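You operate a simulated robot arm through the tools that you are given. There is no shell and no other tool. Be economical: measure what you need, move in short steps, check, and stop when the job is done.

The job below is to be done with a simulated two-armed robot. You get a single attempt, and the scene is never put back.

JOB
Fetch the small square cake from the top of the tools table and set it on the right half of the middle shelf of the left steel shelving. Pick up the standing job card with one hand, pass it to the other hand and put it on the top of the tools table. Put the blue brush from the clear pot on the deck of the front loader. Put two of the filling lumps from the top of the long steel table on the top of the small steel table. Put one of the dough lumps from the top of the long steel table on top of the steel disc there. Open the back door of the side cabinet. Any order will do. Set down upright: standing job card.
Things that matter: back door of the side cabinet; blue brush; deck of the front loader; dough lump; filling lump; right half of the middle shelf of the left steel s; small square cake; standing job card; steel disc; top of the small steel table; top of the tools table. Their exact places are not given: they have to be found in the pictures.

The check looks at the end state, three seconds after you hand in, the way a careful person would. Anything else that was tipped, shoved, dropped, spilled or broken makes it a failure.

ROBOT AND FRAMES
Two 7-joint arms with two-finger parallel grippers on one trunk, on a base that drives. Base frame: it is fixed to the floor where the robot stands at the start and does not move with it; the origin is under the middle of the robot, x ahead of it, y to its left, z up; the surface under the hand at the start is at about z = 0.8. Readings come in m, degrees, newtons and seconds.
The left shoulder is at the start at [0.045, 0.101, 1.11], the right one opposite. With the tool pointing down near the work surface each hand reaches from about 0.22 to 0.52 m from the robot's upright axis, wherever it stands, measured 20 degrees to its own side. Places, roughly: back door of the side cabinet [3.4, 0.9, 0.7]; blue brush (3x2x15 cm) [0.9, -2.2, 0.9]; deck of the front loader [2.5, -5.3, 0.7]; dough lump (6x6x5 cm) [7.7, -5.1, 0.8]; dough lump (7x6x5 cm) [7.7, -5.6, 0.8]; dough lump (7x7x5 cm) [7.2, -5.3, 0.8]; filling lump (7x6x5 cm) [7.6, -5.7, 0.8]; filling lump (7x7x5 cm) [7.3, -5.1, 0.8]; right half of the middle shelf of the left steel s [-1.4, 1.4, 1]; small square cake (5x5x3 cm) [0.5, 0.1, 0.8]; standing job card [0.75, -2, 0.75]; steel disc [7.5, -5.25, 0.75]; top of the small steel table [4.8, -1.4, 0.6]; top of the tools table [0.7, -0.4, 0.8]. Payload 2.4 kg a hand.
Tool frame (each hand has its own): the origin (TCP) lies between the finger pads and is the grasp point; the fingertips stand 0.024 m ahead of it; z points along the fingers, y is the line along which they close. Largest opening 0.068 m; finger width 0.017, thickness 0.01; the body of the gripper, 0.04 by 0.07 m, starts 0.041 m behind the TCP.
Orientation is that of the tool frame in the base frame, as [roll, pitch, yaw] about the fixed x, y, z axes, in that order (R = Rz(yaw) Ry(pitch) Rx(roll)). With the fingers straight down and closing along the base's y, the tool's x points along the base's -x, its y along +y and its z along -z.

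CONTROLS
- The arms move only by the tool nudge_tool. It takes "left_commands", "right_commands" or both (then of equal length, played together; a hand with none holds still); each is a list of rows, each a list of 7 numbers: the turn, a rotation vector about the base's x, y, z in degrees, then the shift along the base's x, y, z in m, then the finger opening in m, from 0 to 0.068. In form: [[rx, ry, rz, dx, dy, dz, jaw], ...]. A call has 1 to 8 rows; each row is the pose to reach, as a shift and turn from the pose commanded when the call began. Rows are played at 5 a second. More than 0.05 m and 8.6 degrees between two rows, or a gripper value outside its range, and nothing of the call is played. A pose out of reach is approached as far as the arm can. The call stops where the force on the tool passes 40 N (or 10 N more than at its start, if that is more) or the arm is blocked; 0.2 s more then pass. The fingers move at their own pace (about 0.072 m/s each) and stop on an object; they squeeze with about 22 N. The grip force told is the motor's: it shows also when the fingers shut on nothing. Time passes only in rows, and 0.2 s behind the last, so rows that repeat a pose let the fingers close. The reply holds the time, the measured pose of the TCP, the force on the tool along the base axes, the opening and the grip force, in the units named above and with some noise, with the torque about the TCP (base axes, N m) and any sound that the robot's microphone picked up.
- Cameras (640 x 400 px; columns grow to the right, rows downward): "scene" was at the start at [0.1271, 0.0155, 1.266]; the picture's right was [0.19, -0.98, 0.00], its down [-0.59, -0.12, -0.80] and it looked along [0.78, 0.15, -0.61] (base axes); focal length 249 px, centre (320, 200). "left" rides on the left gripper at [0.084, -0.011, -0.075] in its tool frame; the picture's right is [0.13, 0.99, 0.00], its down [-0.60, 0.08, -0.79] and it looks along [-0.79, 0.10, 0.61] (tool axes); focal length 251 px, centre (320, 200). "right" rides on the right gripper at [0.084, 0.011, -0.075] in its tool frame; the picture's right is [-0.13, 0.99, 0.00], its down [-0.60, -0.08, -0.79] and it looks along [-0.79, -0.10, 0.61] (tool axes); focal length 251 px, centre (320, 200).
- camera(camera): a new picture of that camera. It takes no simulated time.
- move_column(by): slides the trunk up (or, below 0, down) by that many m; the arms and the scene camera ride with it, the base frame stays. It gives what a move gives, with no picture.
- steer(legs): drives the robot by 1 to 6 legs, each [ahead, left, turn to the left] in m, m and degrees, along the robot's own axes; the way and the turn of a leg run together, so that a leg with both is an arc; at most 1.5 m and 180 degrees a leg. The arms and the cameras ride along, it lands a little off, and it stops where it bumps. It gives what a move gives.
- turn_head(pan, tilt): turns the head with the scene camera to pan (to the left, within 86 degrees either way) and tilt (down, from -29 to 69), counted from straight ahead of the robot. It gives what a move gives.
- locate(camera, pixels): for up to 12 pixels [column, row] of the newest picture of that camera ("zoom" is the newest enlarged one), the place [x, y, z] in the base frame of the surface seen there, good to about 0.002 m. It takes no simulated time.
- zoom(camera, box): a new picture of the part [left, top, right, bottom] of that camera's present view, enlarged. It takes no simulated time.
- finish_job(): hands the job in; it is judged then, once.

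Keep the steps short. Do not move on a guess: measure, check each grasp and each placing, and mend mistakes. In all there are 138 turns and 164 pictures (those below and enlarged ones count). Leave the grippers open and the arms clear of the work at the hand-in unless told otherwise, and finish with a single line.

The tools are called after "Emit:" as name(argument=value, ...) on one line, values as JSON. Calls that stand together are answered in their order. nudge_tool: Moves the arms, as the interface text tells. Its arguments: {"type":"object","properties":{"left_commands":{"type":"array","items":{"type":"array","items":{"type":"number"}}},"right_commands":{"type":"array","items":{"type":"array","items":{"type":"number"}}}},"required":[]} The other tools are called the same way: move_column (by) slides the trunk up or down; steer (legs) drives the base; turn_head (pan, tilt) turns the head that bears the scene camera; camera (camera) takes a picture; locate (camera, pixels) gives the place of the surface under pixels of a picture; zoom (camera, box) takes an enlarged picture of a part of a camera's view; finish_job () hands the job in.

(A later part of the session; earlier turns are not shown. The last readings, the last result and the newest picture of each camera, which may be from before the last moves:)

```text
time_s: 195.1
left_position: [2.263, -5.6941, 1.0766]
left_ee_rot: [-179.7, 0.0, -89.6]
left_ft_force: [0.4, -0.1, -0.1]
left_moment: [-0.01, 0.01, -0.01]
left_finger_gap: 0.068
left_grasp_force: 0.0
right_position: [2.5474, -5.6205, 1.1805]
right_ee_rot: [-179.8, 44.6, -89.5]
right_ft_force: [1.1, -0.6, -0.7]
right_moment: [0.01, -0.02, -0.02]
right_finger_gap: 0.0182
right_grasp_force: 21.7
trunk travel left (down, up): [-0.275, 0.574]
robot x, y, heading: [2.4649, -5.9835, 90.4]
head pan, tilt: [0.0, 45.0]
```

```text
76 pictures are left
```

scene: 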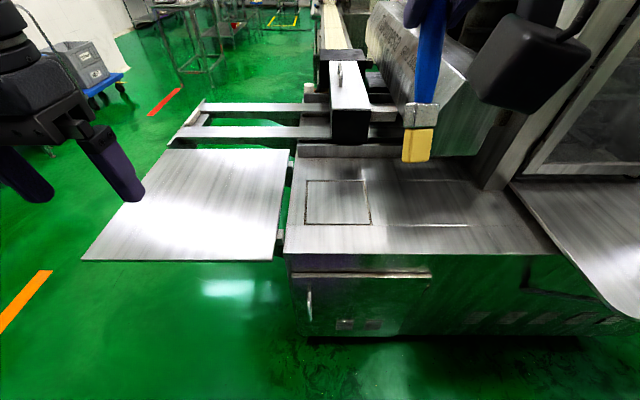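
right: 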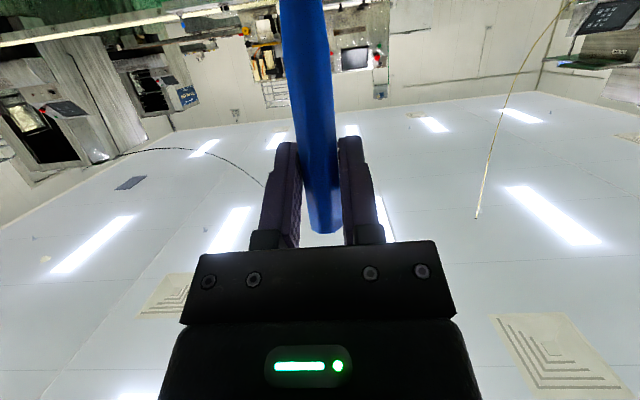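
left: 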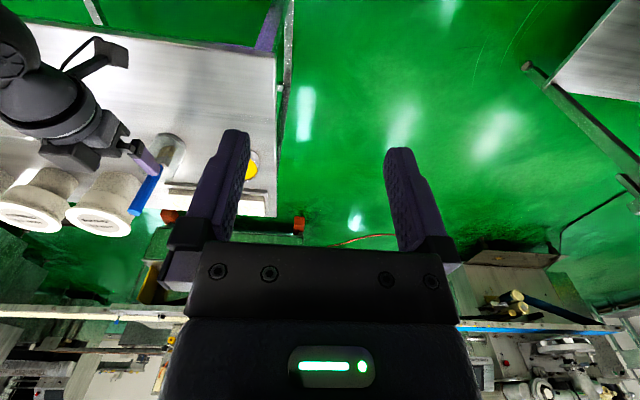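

Clear view of the deck. The brush should lie flat: I step 7 cm closer and turn the right hand (point down, 15° past, and yaw 90° clockwise) so the brush becomes level and parallel to the deck edge.

Emit:
steer(legs=[[0.07, 0, 0]])

Emit:
nudge_tool(right_commands=[[-3.564, 3.564, -6.237, 0, 0, 0, 0], [-7.128, 7.128, -12.474, 0, 0, 0, 0], [-10.692, 10.692, -18.711, 0, 0, 0, 0], [-14.256, 14.256, -24.948, 0, 0, 0, 0], [-17.82, 17.82, -31.185, 0, 0, 0, 0], [-21.384, 21.384, -37.422, 0, 0, 0, 0], [-24.948, 24.948, -43.659, 0, 0, 0, 0], [-28.512, 28.512, -49.896, 0, 0, 0, 0]])

Emit:
nudge_tool(right_commands=[[-3.564, 3.564, -6.237, 0, 0, 0, 0], [-7.128, 7.128, -12.474, 0, 0, 0, 0], [-10.692, 10.692, -18.711, 0, 0, 0, 0], [-14.256, 14.256, -24.948, 0, 0, 0, 0], [-17.82, 17.82, -31.185, 0, 0, 0, 0]])

Emit:
camera(camera="scene")

Emit:
camera(camera="right")

```text
time_s: 196.1
left_position: [2.2629, -5.6252, 1.0758]
left_ee_rot: [-179.8, -0.1, -89.5]
left_ft_force: [0.2, -0.6, -0.5]
left_moment: [0.01, -0.01, -0.01]
left_finger_gap: 0.0681
left_grasp_force: 0.0
right_position: [2.5461, -5.5493, 1.1817]
right_ee_rot: [-179.7, 44.5, -89.6]
right_ft_force: [0.4, -0.4, -0.3]
right_moment: [0.02, 0.02, 0.0]
right_finger_gap: 0.0179
right_grasp_force: 21.7
trunk travel left (down, up): [-0.275, 0.574]
robot x, y, heading: [2.4627, -5.9145, 90.3]
head pan, tilt: [0.0, 45.0]
```

```text
time_s: 197.9
left_position: [2.2625, -5.6259, 1.0751]
left_ee_rot: [-179.8, -0.1, -89.5]
left_ft_force: [-0.5, -0.4, -0.3]
left_moment: [-0.01, 0.01, 0.0]
left_finger_gap: 0.0682
left_grasp_force: 0.1
right_position: [2.5458, -5.5521, 1.1812]
right_ee_rot: [168.1, 6.9, -147.2]
right_ft_force: [1.0, -0.2, -0.3]
right_moment: [0.0, -0.02, -0.01]
right_finger_gap: 0.018
right_grasp_force: 21.5
trunk travel left (down, up): [-0.275, 0.574]
robot x, y, heading: [2.4637, -5.9138, 90.1]
head pan, tilt: [0.0, 45.0]
```

```text
time_s: 199.1
left_position: [2.2605, -5.6247, 1.0766]
left_ee_rot: [-179.8, 0.0, -89.5]
left_ft_force: [-0.3, 1.3, 0.4]
left_moment: [0.02, 0.02, -0.04]
left_finger_gap: 0.0679
left_grasp_force: 0.1
right_position: [2.546, -5.5509, 1.1801]
right_ee_rot: [179.9, -15.0, -179.8]
right_ft_force: [0.6, 0.2, -0.3]
right_moment: [0.03, -0.01, 0.0]
right_finger_gap: 0.0181
right_grasp_force: 22.0
trunk travel left (down, up): [-0.275, 0.574]
robot x, y, heading: [2.4621, -5.9135, 90.2]
head pan, tilt: [0.0, 45.0]
```

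```text
75 pictures are left
```

scene: 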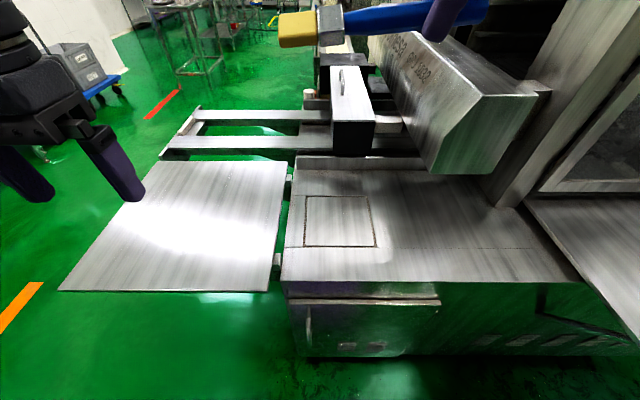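

```text
74 pictures are left
```

right: 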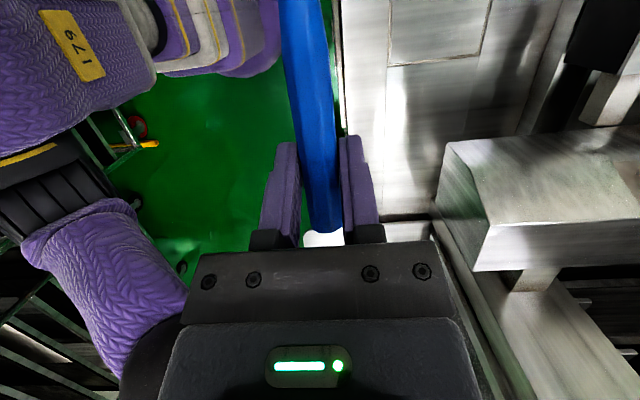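

The brush is level. I lower the trunk 0.2 m, then bring the brush over the marked square.

Emit:
move_column(by=-0.2)

Emit:
nudge_tool(right_commands=[[0, 0, 0, 0, 0.03, -0.03, 0], [0, 0, 0, 0, 0.06, -0.06, 0], [0, 0, 0, 0, 0.09, -0.09, 0], [0, 0, 0, 0, 0.12, -0.12, 0], [0, 0, 0, 0, 0.15, -0.15, 0], [0, 0, 0, 0, 0.16, -0.19, 0]])

Emit:
camera(camera="scene")

```text
time_s: 201.2
left_position: [2.2633, -5.6251, 0.8766]
left_ee_rot: [-179.7, 0.0, -89.5]
left_ft_force: [0.7, -0.3, -0.6]
left_moment: [-0.02, -0.02, 0.01]
left_finger_gap: 0.068
left_grasp_force: 0.1
right_position: [2.5465, -5.5518, 0.9817]
right_ee_rot: [179.7, -15.0, -179.6]
right_ft_force: [-0.1, 0.1, -0.8]
right_moment: [-0.02, -0.02, 0.02]
right_finger_gap: 0.0182
right_grasp_force: 22.1
trunk travel left (down, up): [-0.075, 0.774]
robot x, y, heading: [2.4625, -5.9139, 90.2]
head pan, tilt: [0.0, 45.0]
```

```text
time_s: 202.6
left_position: [2.2626, -5.625, 0.8768]
left_ee_rot: [-179.7, 0.0, -89.6]
left_ft_force: [-0.1, -0.1, 0.8]
left_moment: [0.0, -0.02, 0.0]
left_finger_gap: 0.0678
left_grasp_force: 0.0
right_position: [2.5451, -5.3914, 0.7893]
right_ee_rot: [179.8, -15.0, -179.6]
right_ft_force: [-0.1, 0.7, -0.1]
right_moment: [0.03, -0.03, 0.01]
right_finger_gap: 0.0179
right_grasp_force: 22.3
trunk travel left (down, up): [-0.075, 0.774]
robot x, y, heading: [2.4597, -5.9098, 90.2]
head pan, tilt: [0.0, 45.0]
```

```text
73 pictures are left
```

scene: 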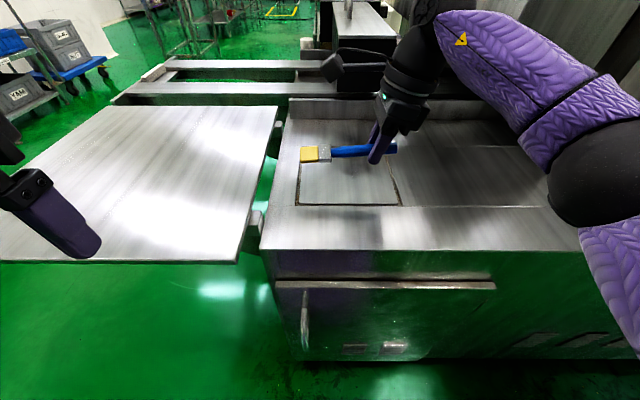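

The brush hovers over the square. I lower until a light contact.

Emit:
nudge_tool(right_commands=[[0, 0, 0, 0, 0, -0.025, 0], [0, 0, 0, 0, 0, -0.045, 0], [0, 0, 0, 0, 0, -0.054, 0], [0, 0, 0, 0, 0, -0.06, 0]])

Emit:
zoom(camera="scene", box=[250, 90, 470, 240])

```text
time_s: 203.6
left_position: [2.2615, -5.6251, 0.8775]
left_ee_rot: [-179.9, 0.0, -89.5]
left_ft_force: [0.7, 0.3, 0.0]
left_moment: [0.04, -0.05, 0.0]
left_finger_gap: 0.0681
left_grasp_force: 0.0
right_position: [2.5452, -5.3911, 0.7305]
right_ee_rot: [179.8, -15.0, -179.6]
right_ft_force: [0.1, -0.4, 1.1]
right_moment: [-0.03, 0.14, 0.03]
right_finger_gap: 0.0183
right_grasp_force: 21.9
trunk travel left (down, up): [-0.075, 0.774]
robot x, y, heading: [2.4604, -5.9152, 90.3]
head pan, tilt: [0.0, 45.0]
```

```text
2.67 times, centred on (360, 165) of scene
```

zoom: 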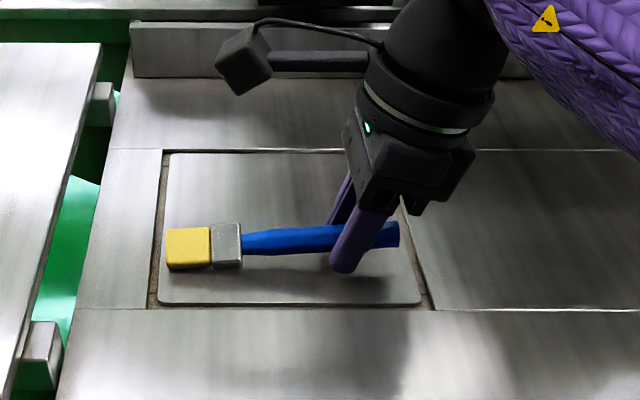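

The bristles touch. I release and lift away.

Emit:
nudge_tool(right_commands=[[0, 0, 0, 0, 0, -0.002, 0], [0, 0, 0, 0, 0, -0.002, 0.03], [0, 0, 0, 0, 0, -0.002, 0.05], [0, 0, 0, 0.002, 0, 0.01, 0.068], [0, 0, 0, 0.01, 0, 0.04, 0.068], [0, 0, 0, 0.02, -0.01, 0.08, 0.068], [0, 0, 0, 0.03, -0.03, 0.12, 0.068]])

Emit:
zoom(camera="scene", box=[250, 90, 470, 240])

```text
time_s: 205.2
left_position: [2.2632, -5.6252, 0.8771]
left_ee_rot: [-179.8, 0.0, -89.5]
left_ft_force: [0.3, 0.6, 0.0]
left_moment: [-0.02, 0.02, 0.0]
left_finger_gap: 0.068
left_grasp_force: 0.0
right_position: [2.5748, -5.4208, 0.8505]
right_ee_rot: [179.8, -14.8, -179.6]
right_ft_force: [0.3, 0.3, -0.8]
right_moment: [-0.02, 0.01, -0.02]
right_finger_gap: 0.0682
right_grasp_force: 0.1
trunk travel left (down, up): [-0.075, 0.774]
robot x, y, heading: [2.4624, -5.9138, 90.3]
head pan, tilt: [0.0, 45.0]
```

```text
2.67 times, centred on (360, 165) of scene
```

zoom: 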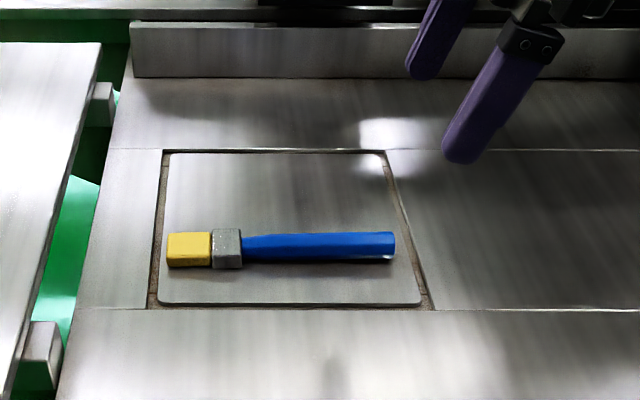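

The brush lies flat on the deck. I raise the trunk, unwind the right hand while drawing back, then turn to face +x to look for the way to the long table.

Emit:
move_column(by=0.22)

Emit:
nudge_tool(right_commands=[[1.07, -1.07, 8.13, 0, -0.02, 0, 0.068], [2.14, -2.14, 16.26, 0, -0.04, 0, 0.068], [3.21, -3.21, 24.39, 0, -0.06, 0, 0.068], [4.28, -4.28, 32.52, 0, -0.08, 0, 0.068], [5.35, -5.35, 40.65, 0, -0.1, 0, 0.068], [6.42, -6.42, 48.78, 0, -0.12, 0, 0.068], [7.49, -7.49, 56.91, 0, -0.14, 0, 0.068], [8.56, -8.56, 65.04, 0, -0.15, 0, 0.068]])

Emit:
nudge_tool(right_commands=[[1.07, -1.07, 8.13, 0, 0, 0, 0.068], [2.14, -2.14, 16.26, 0, 0, 0, 0.068], [3.21, -3.21, 24.39, 0, 0, 0, 0.068]])

Emit:
steer(legs=[[-0.07, 0, 0], [0, 0, -90]])

Emit:
turn_head(pan=0, tilt=20)

Emit:
camera(camera="scene")

```text
time_s: 207.6
left_position: [2.2625, -5.625, 1.0961]
left_ee_rot: [-179.9, -0.1, -89.5]
left_ft_force: [0.2, 0.7, -0.1]
left_moment: [0.04, 0.01, -0.01]
left_finger_gap: 0.0681
left_grasp_force: 0.0
right_position: [2.5766, -5.4256, 1.0768]
right_ee_rot: [179.1, -14.9, -179.4]
right_ft_force: [-0.5, 0.3, 0.7]
right_moment: [0.0, -0.02, 0.03]
right_finger_gap: 0.0678
right_grasp_force: 0.0
trunk travel left (down, up): [-0.295, 0.554]
robot x, y, heading: [2.4614, -5.9118, 90.4]
head pan, tilt: [0.0, 45.0]
```

```text
time_s: 209.4
left_position: [2.2631, -5.626, 1.0965]
left_ee_rot: [-179.8, 0.0, -89.4]
left_ft_force: [-0.7, -0.4, 0.4]
left_moment: [0.0, 0.0, -0.01]
left_finger_gap: 0.068
left_grasp_force: 0.1
right_position: [2.5766, -5.5764, 1.0766]
right_ee_rot: [176.6, -3.7, -113.7]
right_ft_force: [0.7, -0.2, -0.4]
right_moment: [0.0, -0.06, -0.02]
right_finger_gap: 0.0679
right_grasp_force: 0.0
right hand out of reach, approached as far as the arm can: row 1, 2, 3, 4
trunk travel left (down, up): [-0.295, 0.554]
robot x, y, heading: [2.461, -5.9109, 90.3]
head pan, tilt: [0.0, 45.0]
```

```text
time_s: 210.2
left_position: [2.2628, -5.6256, 1.0974]
left_ee_rot: [-179.8, 0.0, -89.5]
left_ft_force: [0.4, -0.4, 0.2]
left_moment: [-0.01, -0.04, -0.01]
left_finger_gap: 0.068
left_grasp_force: 0.0
right_position: [2.5757, -5.5768, 1.0771]
right_ee_rot: [179.1, 0.0, -89.4]
right_ft_force: [-0.4, 0.2, 0.9]
right_moment: [0.01, 0.01, 0.01]
right_finger_gap: 0.068
right_grasp_force: 0.1
trunk travel left (down, up): [-0.295, 0.554]
robot x, y, heading: [2.4611, -5.911, 90.2]
head pan, tilt: [0.0, 45.0]
```

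```text
time_s: 215.0
left_position: [2.7475, -5.7805, 1.096]
left_ee_rot: [-179.8, -0.1, -178.9]
left_ft_force: [0.6, -0.5, 0.3]
left_moment: [-0.02, 0.0, 0.02]
left_finger_gap: 0.068
left_grasp_force: 0.1
right_position: [2.7992, -6.0941, 1.077]
right_ee_rot: [179.0, 0.0, -178.9]
right_ft_force: [0.2, 0.3, 0.0]
right_moment: [0.01, 0.03, 0.0]
right_finger_gap: 0.0681
right_grasp_force: 0.1
trunk travel left (down, up): [-0.295, 0.554]
robot x, y, heading: [2.4596, -5.9839, 0.8]
head pan, tilt: [0.0, 45.0]
```

```text
time_s: 215.9
left_position: [2.7475, -5.781, 1.0961]
left_ee_rot: [-179.8, 0.0, -179.0]
left_ft_force: [-0.1, 0.4, -0.7]
left_moment: [-0.03, 0.02, -0.01]
left_finger_gap: 0.068
left_grasp_force: 0.1
right_position: [2.7996, -6.0926, 1.0767]
right_ee_rot: [179.1, 0.0, -178.9]
right_ft_force: [-0.7, -0.5, -0.5]
right_moment: [0.01, 0.0, -0.02]
right_finger_gap: 0.0681
right_grasp_force: 0.1
trunk travel left (down, up): [-0.295, 0.554]
robot x, y, heading: [2.4639, -5.9824, 0.4]
head pan, tilt: [0.0, 20.0]
```

```text
70 pictures are left
```

scene: 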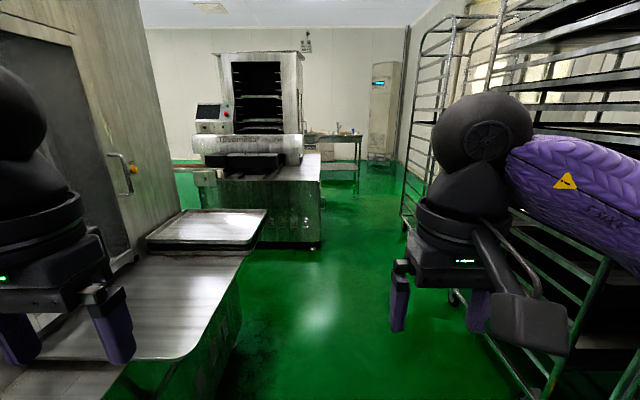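

Emit:
locate(camera="scene", pixels=[[265, 210], [245, 280], [318, 245], [322, 180], [335, 160], [360, 140], [345, 195], [400, 230], [420, 180], [380, 160], [305, 135], [360, 185]])

Emit:
zoom(camera="scene", box=[180, 40, 440, 240])

```text
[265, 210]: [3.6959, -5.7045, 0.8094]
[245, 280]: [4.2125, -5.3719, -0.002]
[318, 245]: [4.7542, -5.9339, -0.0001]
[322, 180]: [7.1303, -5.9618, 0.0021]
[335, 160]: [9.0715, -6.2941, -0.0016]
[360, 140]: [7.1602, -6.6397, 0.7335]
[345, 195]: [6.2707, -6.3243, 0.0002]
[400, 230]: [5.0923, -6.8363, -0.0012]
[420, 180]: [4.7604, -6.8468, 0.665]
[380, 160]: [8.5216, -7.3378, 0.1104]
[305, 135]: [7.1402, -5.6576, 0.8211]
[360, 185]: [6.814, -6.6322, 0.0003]
```

```text
2.00 times, centred on (310, 140) of scene
```

zoom: 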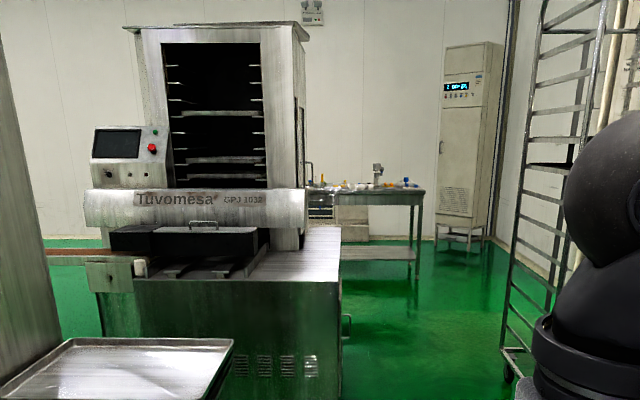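

I check how far the right elbow stands out before passing the rack.

Emit:
locate(camera="scene", pixels=[[610, 190], [635, 215], [550, 165], [600, 330], [635, 390], [560, 250], [500, 350], [230, 355]])

Emit:
turn_head(pan=-60, tilt=35)

Emit:
camera(camera="scene")

```text
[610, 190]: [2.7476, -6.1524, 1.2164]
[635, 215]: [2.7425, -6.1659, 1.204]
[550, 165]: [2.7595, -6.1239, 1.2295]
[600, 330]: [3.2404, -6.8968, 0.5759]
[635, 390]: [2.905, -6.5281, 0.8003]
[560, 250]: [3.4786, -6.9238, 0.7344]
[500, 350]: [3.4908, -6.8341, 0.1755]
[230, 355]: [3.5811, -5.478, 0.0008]
```

```text
time_s: 217.2
left_position: [2.7477, -5.7805, 1.0956]
left_ee_rot: [-179.8, 0.0, -179.0]
left_ft_force: [-0.5, 0.7, -0.4]
left_moment: [0.02, 0.01, 0.02]
left_finger_gap: 0.0678
left_grasp_force: 0.2
right_position: [2.7994, -6.0944, 1.0776]
right_ee_rot: [179.1, 0.0, -178.9]
right_ft_force: [-0.5, 0.5, 0.0]
right_moment: [0.03, 0.01, -0.01]
right_finger_gap: 0.0678
right_grasp_force: 0.0
trunk travel left (down, up): [-0.295, 0.554]
robot x, y, heading: [2.4628, -5.9834, 0.5]
head pan, tilt: [-60.0, 35.0]
```

```text
68 pictures are left
```

scene: 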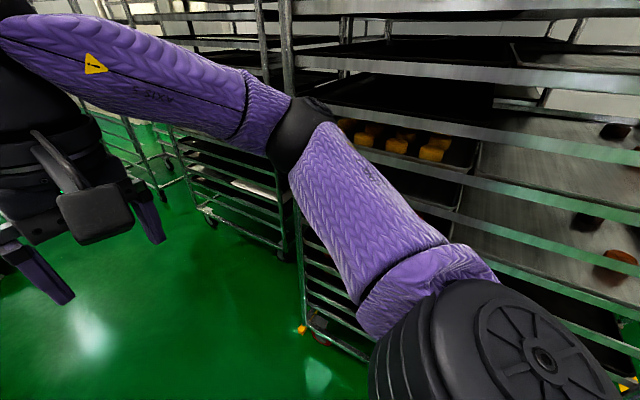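

Emit:
locate(camera="scene", pixels=[[300, 130], [280, 150], [330, 110], [300, 200], [520, 350], [380, 120], [500, 140], [285, 60], [450, 250]])

```text
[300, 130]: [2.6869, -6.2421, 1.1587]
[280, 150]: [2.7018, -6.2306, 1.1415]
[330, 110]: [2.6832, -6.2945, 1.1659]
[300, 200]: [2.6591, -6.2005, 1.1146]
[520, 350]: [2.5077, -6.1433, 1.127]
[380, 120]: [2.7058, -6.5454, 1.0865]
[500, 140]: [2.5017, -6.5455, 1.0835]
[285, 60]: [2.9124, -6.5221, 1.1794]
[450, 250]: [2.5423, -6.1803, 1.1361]
```

Elbow reaches 0.31 m out; there is room at y≈-6.06. I drive along the corridor, shifting right past the second loader.

Emit:
steer(legs=[[0, -0.08, -0.5], [1.3, 0, 0], [0.7, -0.28, 0], [0.9, 0, 0]])

Emit:
turn_head(pan=20, tilt=20)

Emit:
camera(camera="scene")

```text
time_s: 232.4
left_position: [5.6461, -6.1454, 1.0958]
left_ee_rot: [-179.8, 0.0, -179.4]
left_ft_force: [0.1, 0.9, -0.1]
left_moment: [0.0, -0.02, -0.03]
left_finger_gap: 0.0679
left_grasp_force: 0.1
right_position: [5.6976, -6.4592, 1.0761]
right_ee_rot: [179.1, 0.0, -179.3]
right_ft_force: [0.5, -0.9, 0.5]
right_moment: [0.02, 0.02, 0.02]
right_finger_gap: 0.068
right_grasp_force: 0.0
trunk travel left (down, up): [-0.295, 0.554]
robot x, y, heading: [5.3585, -6.3481, 0.5]
head pan, tilt: [-60.0, 35.0]
```

```text
time_s: 233.9
left_position: [5.648, -6.1457, 1.0971]
left_ee_rot: [-179.8, -0.1, -179.4]
left_ft_force: [0.4, -0.9, 0.5]
left_moment: [0.0, -0.03, 0.02]
left_finger_gap: 0.0678
left_grasp_force: 0.1
right_position: [5.6976, -6.4592, 1.076]
right_ee_rot: [179.2, 0.1, -179.3]
right_ft_force: [-0.4, 1.0, 0.1]
right_moment: [-0.01, -0.03, -0.05]
right_finger_gap: 0.0681
right_grasp_force: 0.0
trunk travel left (down, up): [-0.295, 0.554]
robot x, y, heading: [5.3619, -6.3433, 0.3]
head pan, tilt: [20.0, 20.0]
```

```text
67 pictures are left
```

scene: 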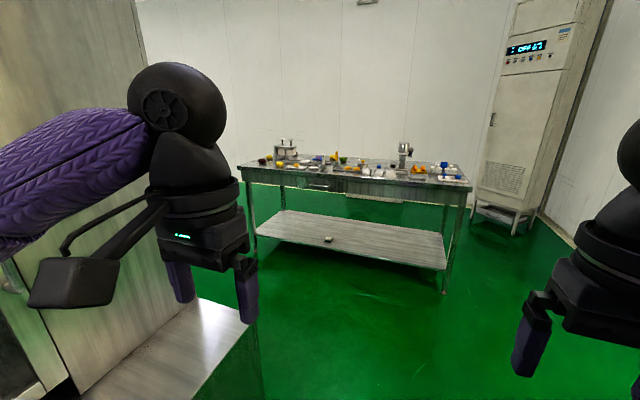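

Emit:
locate(camera="scene", pixels=[[240, 168], [468, 188], [255, 335], [448, 170], [257, 235], [200, 330], [285, 160], [240, 310]])

Emit:
zoom(camera="scene", box=[230, 120, 490, 220])

```text
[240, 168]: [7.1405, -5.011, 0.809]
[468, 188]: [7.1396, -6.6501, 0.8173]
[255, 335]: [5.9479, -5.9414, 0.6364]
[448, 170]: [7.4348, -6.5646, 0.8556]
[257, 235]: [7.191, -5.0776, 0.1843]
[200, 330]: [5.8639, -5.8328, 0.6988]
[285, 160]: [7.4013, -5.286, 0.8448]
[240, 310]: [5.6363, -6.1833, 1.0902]
```

```text
2.46 times, centred on (360, 170) of scene
```

zoom: 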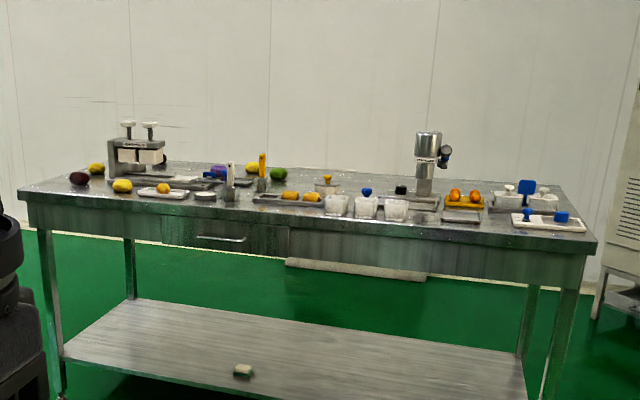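

The long table spans x≥7.14, y -5.01…-6.65; the lumps are at its left end. I drive in front of that part.

Emit:
steer(legs=[[1.1, 0, -0.3], [0.25, 0.95, 0]])

Emit:
turn_head(pan=0, tilt=42)

Emit:
camera(camera="scene")

Emit:
zoom(camera="scene", box=[150, 80, 490, 290])

```text
time_s: 244.3
left_position: [6.9918, -5.1879, 1.0966]
left_ee_rot: [-179.8, 0.1, -179.3]
left_ft_force: [0.0, 0.1, 0.1]
left_moment: [0.0, -0.01, 0.0]
left_finger_gap: 0.068
left_grasp_force: 0.2
right_position: [7.0418, -5.5006, 1.0767]
right_ee_rot: [179.1, 0.1, -179.2]
right_ft_force: [-0.7, -0.1, 0.0]
right_moment: [-0.01, 0.02, 0.01]
right_finger_gap: 0.0682
right_grasp_force: 0.1
trunk travel left (down, up): [-0.295, 0.554]
robot x, y, heading: [6.7047, -5.3885, 0.4]
head pan, tilt: [20.0, 20.0]
```

```text
time_s: 245.1
left_position: [6.9907, -5.1882, 1.0966]
left_ee_rot: [-179.8, -0.1, -179.2]
left_ft_force: [0.3, 0.6, 0.1]
left_moment: [-0.01, -0.01, 0.0]
left_finger_gap: 0.068
left_grasp_force: 0.1
right_position: [7.0417, -5.5013, 1.0769]
right_ee_rot: [179.1, 0.0, -179.4]
right_ft_force: [-0.5, -0.3, -0.7]
right_moment: [0.02, 0.05, -0.01]
right_finger_gap: 0.0679
right_grasp_force: 0.0
trunk travel left (down, up): [-0.295, 0.554]
robot x, y, heading: [6.7023, -5.3854, 0.5]
head pan, tilt: [0.0, 42.0]
```

```text
65 pictures are left
```

scene: 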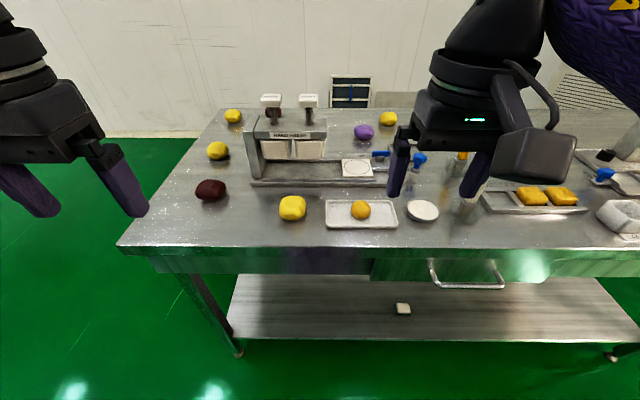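

```text
1.88 times, centred on (320, 185) of scene
```

zoom: 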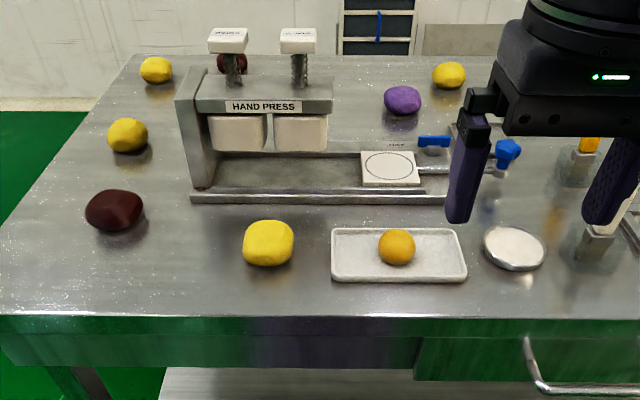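

Emit:
locate(camera="zoom", pixels=[[113, 208], [268, 238], [128, 132], [155, 68], [448, 72], [402, 98], [232, 62], [397, 243], [390, 168], [514, 246], [470, 130]])

Emit:
turn_head(pan=-25, tilt=42)

Emit:
nudge_tool(right_commands=[[0, 0, 0, -0.02, -0.03, 0.03, 0.068], [0, 0, 0, -0.04, -0.06, 0.06, 0.068], [0, 0, 0, -0.05, -0.09, 0.09, 0.068], [0, 0, 0, -0.05, -0.12, 0.09, 0.068]])

Emit:
camera(camera="scene")

```text
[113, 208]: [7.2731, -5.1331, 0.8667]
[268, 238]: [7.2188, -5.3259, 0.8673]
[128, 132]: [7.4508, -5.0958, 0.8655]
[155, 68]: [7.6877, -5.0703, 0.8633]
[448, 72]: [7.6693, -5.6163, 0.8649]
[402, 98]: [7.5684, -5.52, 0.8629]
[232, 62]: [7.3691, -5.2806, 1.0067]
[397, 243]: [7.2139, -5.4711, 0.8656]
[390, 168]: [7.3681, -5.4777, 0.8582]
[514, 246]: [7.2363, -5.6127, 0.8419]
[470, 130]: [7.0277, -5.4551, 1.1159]
```

```text
time_s: 246.0
left_position: [6.992, -5.1888, 1.0973]
left_ee_rot: [-179.8, 0.0, -179.3]
left_ft_force: [0.1, 0.6, -1.5]
left_moment: [0.01, 0.02, 0.0]
left_finger_gap: 0.068
left_grasp_force: 0.2
right_position: [7.0409, -5.5019, 1.0768]
right_ee_rot: [179.1, -0.1, -179.3]
right_ft_force: [0.5, 1.5, -0.3]
right_moment: [-0.02, -0.01, 0.0]
right_finger_gap: 0.0682
right_grasp_force: 0.0
trunk travel left (down, up): [-0.295, 0.554]
robot x, y, heading: [6.7058, -5.3882, 0.3]
head pan, tilt: [-25.0, 42.0]
```

```text
time_s: 247.0
left_position: [6.9909, -5.1881, 1.0976]
left_ee_rot: [-179.7, 0.0, -179.3]
left_ft_force: [0.3, 0.1, 0.1]
left_moment: [0.02, -0.02, -0.02]
left_finger_gap: 0.0682
left_grasp_force: 0.0
right_position: [6.991, -5.6231, 1.1658]
right_ee_rot: [179.0, 0.1, -179.3]
right_ft_force: [-0.6, 0.5, -0.6]
right_moment: [0.05, 0.01, -0.02]
right_finger_gap: 0.0681
right_grasp_force: 0.0
trunk travel left (down, up): [-0.295, 0.554]
robot x, y, heading: [6.7038, -5.3881, 0.6]
head pan, tilt: [-25.0, 42.0]
```

```text
63 pictures are left
```

scene: 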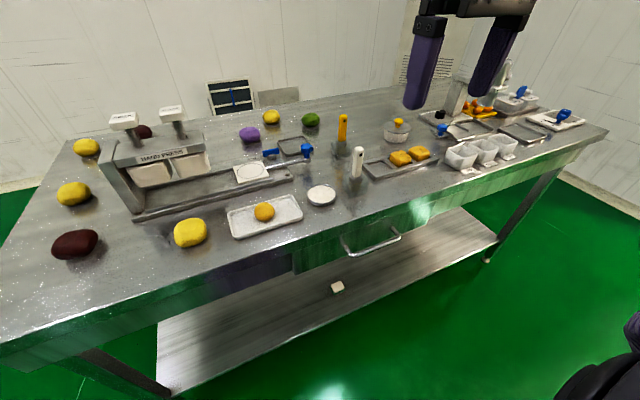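

I identify colours: yellow lumps at (7.22,-5.33), (7.45,-5.10), (7.69,-5.07), (7.67,-5.62); dark red at (7.27,-5.13) and one behind the press; purple at (7.57,-5.52). The disc near (7.5,-5.25) may be behind the press, so I raise the trunk to look over it.

Emit:
move_column(by=0.45)

Emit:
turn_head(pan=0, tilt=50)

Emit:
camera(camera="scene")

Emit:
zoom(camera="scene", box=[190, 80, 450, 250])

```text
refused: 0.45 is not a number from -0.4 to 0.4
```

```text
time_s: 247.9
left_position: [6.9918, -5.1874, 1.096]
left_ee_rot: [-179.8, 0.0, -179.4]
left_ft_force: [0.0, 0.0, 0.3]
left_moment: [0.02, 0.02, 0.02]
left_finger_gap: 0.068
left_grasp_force: 0.0
right_position: [6.9908, -5.6225, 1.1662]
right_ee_rot: [179.1, 0.0, -179.2]
right_ft_force: [0.0, 0.2, -0.2]
right_moment: [0.04, 0.01, -0.01]
right_finger_gap: 0.0679
right_grasp_force: 0.1
trunk travel left (down, up): [-0.295, 0.554]
robot x, y, heading: [6.7022, -5.3831, 0.6]
head pan, tilt: [0.0, 50.0]
```

```text
62 pictures are left
```

scene: 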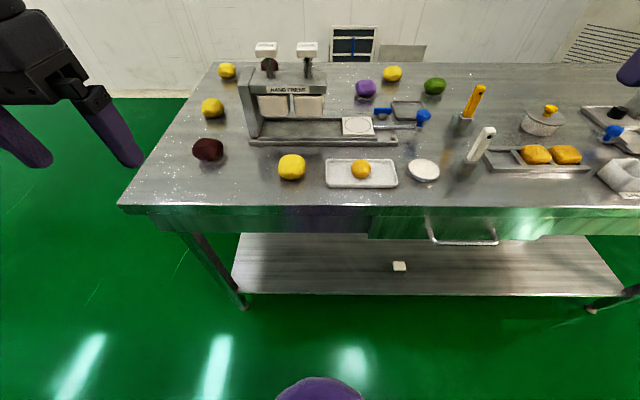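

```text
2.35 times, centred on (320, 165) of scene
```

zoom: 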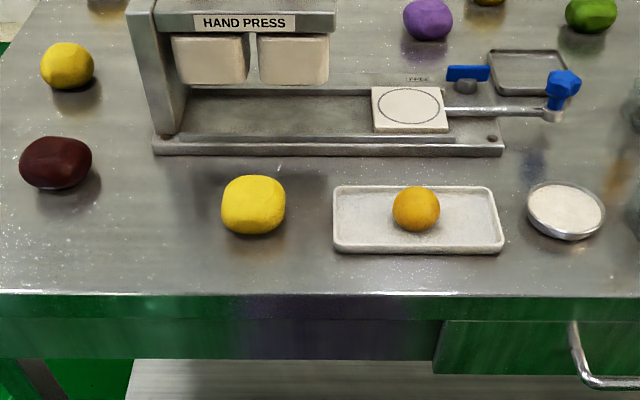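

Emit:
move_column(by=0.4)

Emit:
camera(camera="scene")

Emit:
zoom(camera="scene", box=[170, 50, 490, 260])

```text
time_s: 251.7
left_position: [6.9914, -5.1888, 1.4962]
left_ee_rot: [-179.8, 0.0, -179.3]
left_ft_force: [-0.3, -0.3, -0.4]
left_moment: [-0.01, 0.0, -0.01]
left_finger_gap: 0.0679
left_grasp_force: 0.0
right_position: [6.9927, -5.6214, 1.567]
right_ee_rot: [179.1, 0.0, -179.3]
right_ft_force: [-0.2, 0.0, 0.0]
right_moment: [0.0, 0.03, -0.01]
right_finger_gap: 0.0678
right_grasp_force: 0.0
trunk travel left (down, up): [-0.695, 0.154]
robot x, y, heading: [6.7035, -5.3885, 0.7]
head pan, tilt: [0.0, 50.0]
```

```text
60 pictures are left
```

scene: 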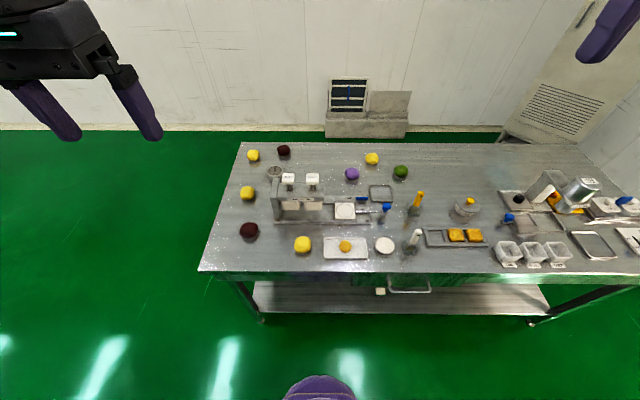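

```text
1.90 times, centred on (330, 155) of scene
```

zoom: 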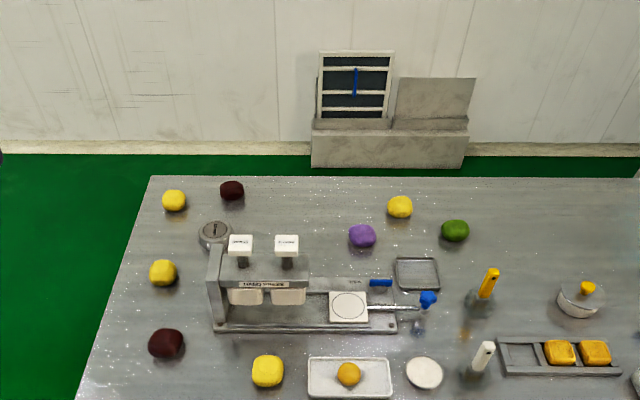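

Now a round steel object shows behind the press at zoom (215,233). I enlarge it and measure everything.

Emit:
locate(camera="zoom", pixels=[[215, 232], [202, 240], [228, 225], [173, 198], [232, 187], [162, 270], [166, 340], [267, 368], [400, 205], [362, 234], [454, 229]])

Emit:
zoom(camera="scene", box=[220, 135, 340, 215])

```text
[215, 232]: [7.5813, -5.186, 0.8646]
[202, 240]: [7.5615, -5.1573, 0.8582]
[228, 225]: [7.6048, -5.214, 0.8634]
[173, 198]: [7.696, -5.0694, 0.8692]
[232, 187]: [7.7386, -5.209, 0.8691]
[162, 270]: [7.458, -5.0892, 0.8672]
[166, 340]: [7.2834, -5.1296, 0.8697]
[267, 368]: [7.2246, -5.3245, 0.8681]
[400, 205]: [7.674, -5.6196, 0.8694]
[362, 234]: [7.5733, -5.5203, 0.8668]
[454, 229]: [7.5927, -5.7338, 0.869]
```

```text
5.00 times, centred on (280, 175) of scene
```

zoom: 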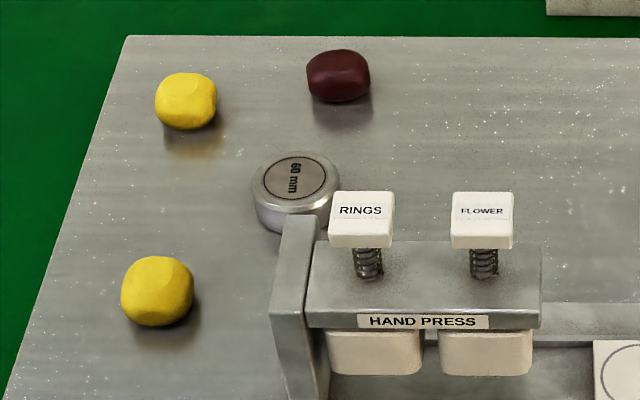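

The steel disc (marked 60 mm) is at (7.583,-5.187), top z 0.865. Disc, dough (7.458,-5.09) and dark red filling lumps (7.283,-5.13), (7.739,-5.209) can all be reached from the table's left end. I look at the floor there.

Emit:
turn_head(pan=55, tilt=40)

Emit:
camera(camera="scene")

```text
time_s: 253.0
left_position: [6.9906, -5.1882, 1.496]
left_ee_rot: [-179.8, -0.1, -179.2]
left_ft_force: [0.6, -0.2, 0.5]
left_moment: [0.0, -0.01, 0.01]
left_finger_gap: 0.0678
left_grasp_force: 0.2
right_position: [6.9917, -5.6218, 1.5663]
right_ee_rot: [179.2, 0.0, -179.3]
right_ft_force: [-0.3, -0.9, -0.6]
right_moment: [0.01, -0.01, 0.01]
right_finger_gap: 0.0681
right_grasp_force: 0.1
trunk travel left (down, up): [-0.695, 0.154]
robot x, y, heading: [6.7023, -5.3882, 0.5]
head pan, tilt: [55.0, 40.0]
```

```text
57 pictures are left
```

scene: 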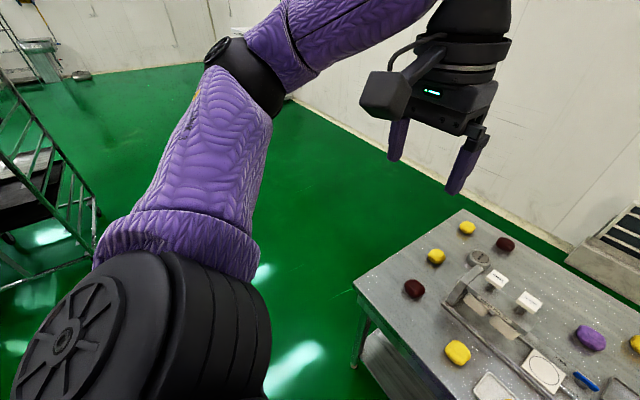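

Emit:
locate(camera="scene", pixels=[[97, 215], [10, 285], [200, 100], [60, 78], [355, 360], [300, 300]])

Emit:
steer(legs=[[0, 0.9, -0.5], [0.83, 0, 0], [0, 0, -90], [0.1, 0, 0]])

Emit:
move_column(by=-0.4)

Emit:
turn_head(pan=0, tilt=48)

Emit:
camera(camera="scene")

```text
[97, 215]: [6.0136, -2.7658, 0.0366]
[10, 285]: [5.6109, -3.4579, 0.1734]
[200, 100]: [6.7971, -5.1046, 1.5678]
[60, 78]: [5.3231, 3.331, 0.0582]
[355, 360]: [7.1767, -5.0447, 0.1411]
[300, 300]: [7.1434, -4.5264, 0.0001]
```

```text
time_s: 266.2
left_position: [7.7169, -4.8883, 1.4966]
left_ee_rot: [-179.8, -0.2, 90.6]
left_ft_force: [0.9, -0.9, -0.4]
left_moment: [0.0, -0.01, 0.0]
left_finger_gap: 0.0679
left_grasp_force: 0.1
right_position: [7.2835, -4.887, 1.5663]
right_ee_rot: [179.1, 0.0, 90.5]
right_ft_force: [-0.1, 0.5, 0.7]
right_moment: [0.01, -0.03, 0.01]
right_finger_gap: 0.0683
right_grasp_force: 0.0
trunk travel left (down, up): [-0.695, 0.154]
robot x, y, heading: [7.5236, -4.6, -89.8]
head pan, tilt: [55.0, 40.0]
```

```text
time_s: 270.0
left_position: [7.7183, -4.8874, 1.0965]
left_ee_rot: [-179.8, 0.0, 90.5]
left_ft_force: [0.0, 0.6, 0.5]
left_moment: [-0.05, 0.0, -0.02]
left_finger_gap: 0.0681
left_grasp_force: 0.1
right_position: [7.2831, -4.8859, 1.1679]
right_ee_rot: [179.2, 0.1, 90.4]
right_ft_force: [0.4, 0.0, 0.7]
right_moment: [0.01, 0.04, 0.03]
right_finger_gap: 0.068
right_grasp_force: 0.0
trunk travel left (down, up): [-0.295, 0.554]
robot x, y, heading: [7.5194, -4.601, -89.8]
head pan, tilt: [55.0, 40.0]
```

```text
time_s: 271.3
left_position: [7.7181, -4.8872, 1.0969]
left_ee_rot: [-179.8, -0.1, 90.5]
left_ft_force: [0.6, 0.2, -0.1]
left_moment: [-0.01, 0.01, 0.02]
left_finger_gap: 0.0681
left_grasp_force: 0.1
right_position: [7.2841, -4.8864, 1.1669]
right_ee_rot: [179.2, 0.0, 90.5]
right_ft_force: [-0.9, -0.8, 0.5]
right_moment: [-0.01, 0.0, -0.01]
right_finger_gap: 0.068
right_grasp_force: 0.2
trunk travel left (down, up): [-0.295, 0.554]
robot x, y, heading: [7.5178, -4.6011, -89.7]
head pan, tilt: [0.0, 48.0]
```

```text
56 pictures are left
```

scene: 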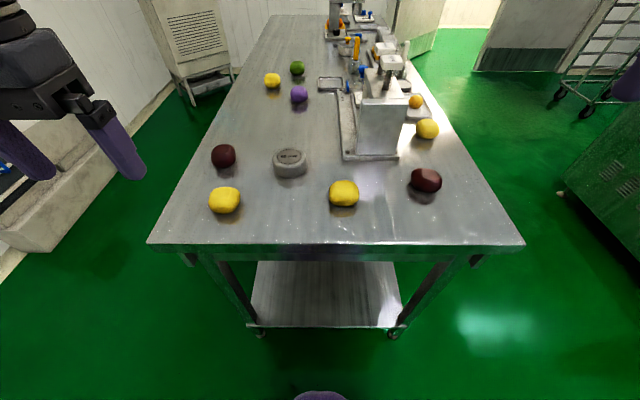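

Excellent view: dark red (223,155) and (425,180), yellow (343,193) and (225,200), disc (290,162). I zoom to measure the lumps' outlines.

Emit:
zoom(camera="scene", box=[190, 125, 460, 225])

```text
2.37 times, centred on (325, 175) of scene
```

zoom: 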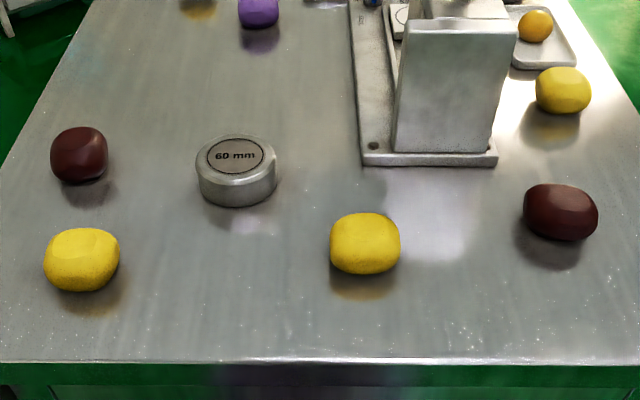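

Emit:
locate(camera="zoom", pixels=[[331, 245], [399, 243], [365, 216], [365, 272], [525, 208], [597, 212], [561, 186], [562, 238], [52, 155], [107, 152], [198, 168], [274, 165]])

Emit:
locate(camera="zoom", pixels=[[235, 138], [235, 178], [80, 129], [80, 180], [45, 260], [119, 258], [82, 230], [82, 288]])

```text
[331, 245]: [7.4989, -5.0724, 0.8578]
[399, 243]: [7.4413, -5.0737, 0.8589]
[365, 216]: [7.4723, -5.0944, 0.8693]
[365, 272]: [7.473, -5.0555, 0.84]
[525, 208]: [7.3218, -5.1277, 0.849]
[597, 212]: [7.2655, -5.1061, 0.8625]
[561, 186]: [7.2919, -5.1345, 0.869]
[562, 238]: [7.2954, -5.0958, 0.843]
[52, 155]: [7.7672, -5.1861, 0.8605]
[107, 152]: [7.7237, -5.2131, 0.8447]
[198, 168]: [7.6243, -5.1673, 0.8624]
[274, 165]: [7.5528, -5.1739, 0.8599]
```

```text
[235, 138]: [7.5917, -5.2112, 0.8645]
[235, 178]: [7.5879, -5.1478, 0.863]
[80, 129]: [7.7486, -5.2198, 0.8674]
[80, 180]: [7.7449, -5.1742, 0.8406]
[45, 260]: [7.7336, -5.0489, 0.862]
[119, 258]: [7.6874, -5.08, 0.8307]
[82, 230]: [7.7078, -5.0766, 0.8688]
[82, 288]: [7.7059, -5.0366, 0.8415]
```

Yellow A is at (7.470,-5.083), about 6 cm across; disc centre (7.588,-5.183), top 0.864. I shift the base so both suit the left hand, lower the trunk 0.1 m, and bring the left hand (30° tilt) above yellow A.

Emit:
steer(legs=[[0.03, -0.08, -0.3]])

Emit:
move_column(by=-0.1)

Emit:
nudge_tool(left_commands=[[-5, 0, 0, -0.028, -0.027, 0, 0.068], [-10, 0, 0, -0.056, -0.054, 0, 0.068], [-15, 0, 0, -0.084, -0.081, 0, 0.068], [-20, 0, 0, -0.112, -0.108, 0, 0.068], [-25, 0, 0, -0.14, -0.135, -0.01, 0.068], [-30, 0, 0, -0.168, -0.161, -0.03, 0.068]])

Emit:
camera(camera="left")

Emit:
camera(camera="scene")

```text
time_s: 272.4
left_position: [7.6362, -4.9188, 1.0956]
left_ee_rot: [-179.9, 0.0, 90.1]
left_ft_force: [0.8, -0.5, 0.1]
left_moment: [0.04, 0.0, -0.03]
left_finger_gap: 0.068
left_grasp_force: 0.1
right_position: [7.2008, -4.9148, 1.1671]
right_ee_rot: [179.1, 0.0, 90.2]
right_ft_force: [0.2, -0.3, -0.3]
right_moment: [0.03, -0.01, 0.0]
right_finger_gap: 0.0679
right_grasp_force: 0.0
trunk travel left (down, up): [-0.295, 0.554]
robot x, y, heading: [7.4378, -4.6289, -90.4]
head pan, tilt: [0.0, 48.0]
```

```text
time_s: 273.7
left_position: [7.6363, -4.9181, 0.9965]
left_ee_rot: [-179.8, 0.0, 90.3]
left_ft_force: [-0.4, 0.1, 0.1]
left_moment: [0.0, 0.0, -0.01]
left_finger_gap: 0.0681
left_grasp_force: 0.0
right_position: [7.2019, -4.9245, 1.0593]
right_ee_rot: [179.1, -1.5, 90.2]
right_ft_force: [-0.3, 0.2, -0.3]
right_moment: [0.01, 0.0, 0.01]
right_finger_gap: 0.0681
right_grasp_force: 0.0
trunk travel left (down, up): [-0.195, 0.654]
robot x, y, heading: [7.4378, -4.6298, -90.0]
head pan, tilt: [0.0, 48.0]
```

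```text
time_s: 275.1
left_position: [7.4664, -5.0827, 0.9684]
left_ee_rot: [-179.7, 30.0, 90.2]
left_ft_force: [0.3, -1.2, -0.2]
left_moment: [0.0, 0.03, 0.02]
left_finger_gap: 0.0678
left_grasp_force: 0.0
right_position: [7.2021, -4.9245, 1.0606]
right_ee_rot: [179.1, -1.5, 90.3]
right_ft_force: [1.1, 0.0, -0.9]
right_moment: [0.01, -0.01, 0.0]
right_finger_gap: 0.068
right_grasp_force: 0.1
trunk travel left (down, up): [-0.195, 0.654]
robot x, y, heading: [7.4391, -4.626, -90.1]
head pan, tilt: [0.0, 48.0]
```

```text
54 pictures are left
```

left: 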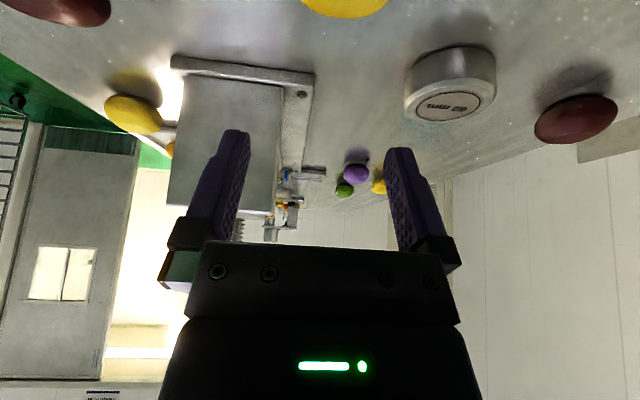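

```text
53 pictures are left
```

scene: 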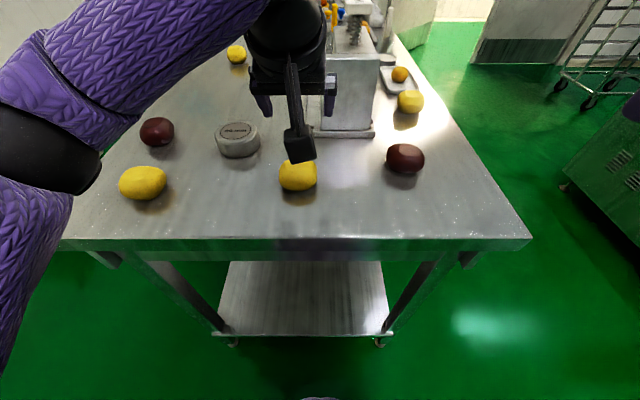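

Emit:
zoom(camera="scene", box=[240, 120, 360, 210])

Emit:
locate(camera="zoom", pixels=[[208, 290], [212, 275], [400, 280], [406, 300], [300, 345], [300, 365], [250, 250]])

Emit:
locate(camera="left", pixels=[[345, 14], [305, 2], [385, 4], [350, 5]])

```text
4.44 times, centred on (300, 165) of scene
```

zoom: 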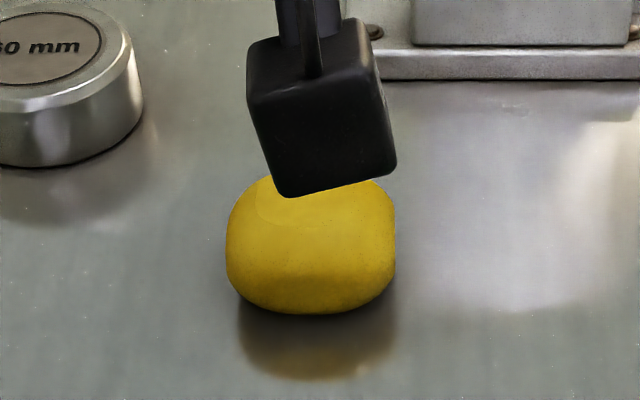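

```text
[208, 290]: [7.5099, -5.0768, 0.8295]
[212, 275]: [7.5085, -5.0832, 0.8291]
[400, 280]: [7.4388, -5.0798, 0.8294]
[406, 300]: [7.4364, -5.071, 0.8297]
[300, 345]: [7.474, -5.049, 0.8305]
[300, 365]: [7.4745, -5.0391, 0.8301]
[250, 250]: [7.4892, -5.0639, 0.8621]
```

```text
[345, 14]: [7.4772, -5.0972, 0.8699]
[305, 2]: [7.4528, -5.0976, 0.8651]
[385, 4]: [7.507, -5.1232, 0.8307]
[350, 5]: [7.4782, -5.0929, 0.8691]
```

Emit:
locate(camera="zoom", pixels=[[229, 248], [393, 248], [233, 265], [390, 265], [310, 240], [310, 310], [270, 180], [375, 185]])

```text
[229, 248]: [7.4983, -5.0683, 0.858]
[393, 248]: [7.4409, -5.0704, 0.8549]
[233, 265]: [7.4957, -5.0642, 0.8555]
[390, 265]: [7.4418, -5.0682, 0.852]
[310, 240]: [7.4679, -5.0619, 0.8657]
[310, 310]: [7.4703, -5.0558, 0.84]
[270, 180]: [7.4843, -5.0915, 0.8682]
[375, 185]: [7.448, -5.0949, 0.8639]
```

Lump centre x=7.4696; table here is z 0.83. I correct 3 mm and descend to z 0.860 with the fingers wide open.

Emit:
nudge_tool(left_commands=[[0, 0, 0, 0.0032, 0.0055, -0.03, 0.068], [0, 0, 0, 0.0032, 0.0055, -0.06, 0.068], [0, 0, 0, 0.0032, 0.0055, -0.085, 0.068], [0, 0, 0, 0.0032, 0.0055, -0.1, 0.068], [0, 0, 0, 0.0032, 0.0055, -0.108, 0.068], [0, 0, 0, 0.0032, 0.0055, -0.108, 0.068]])

Emit:
camera(camera="left")

```text
time_s: 276.5
left_position: [7.4711, -5.0743, 0.8586]
left_ee_rot: [-179.6, 30.1, 90.2]
left_ft_force: [-0.1, 1.3, -0.6]
left_moment: [0.02, -0.01, 0.02]
left_finger_gap: 0.0682
left_grasp_force: 0.2
right_position: [7.2021, -4.9239, 1.0596]
right_ee_rot: [179.1, -1.5, 90.2]
right_ft_force: [0.6, -0.3, -0.5]
right_moment: [0.02, 0.0, 0.01]
right_finger_gap: 0.0681
right_grasp_force: 0.1
trunk travel left (down, up): [-0.195, 0.654]
robot x, y, heading: [7.4375, -4.6308, -89.9]
head pan, tilt: [0.0, 48.0]
```

```text
51 pictures are left
```

left: 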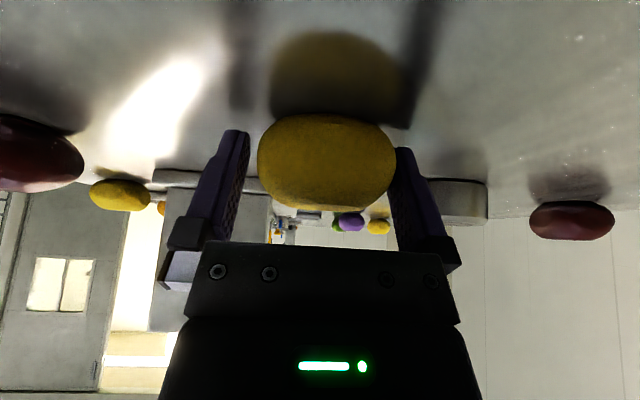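

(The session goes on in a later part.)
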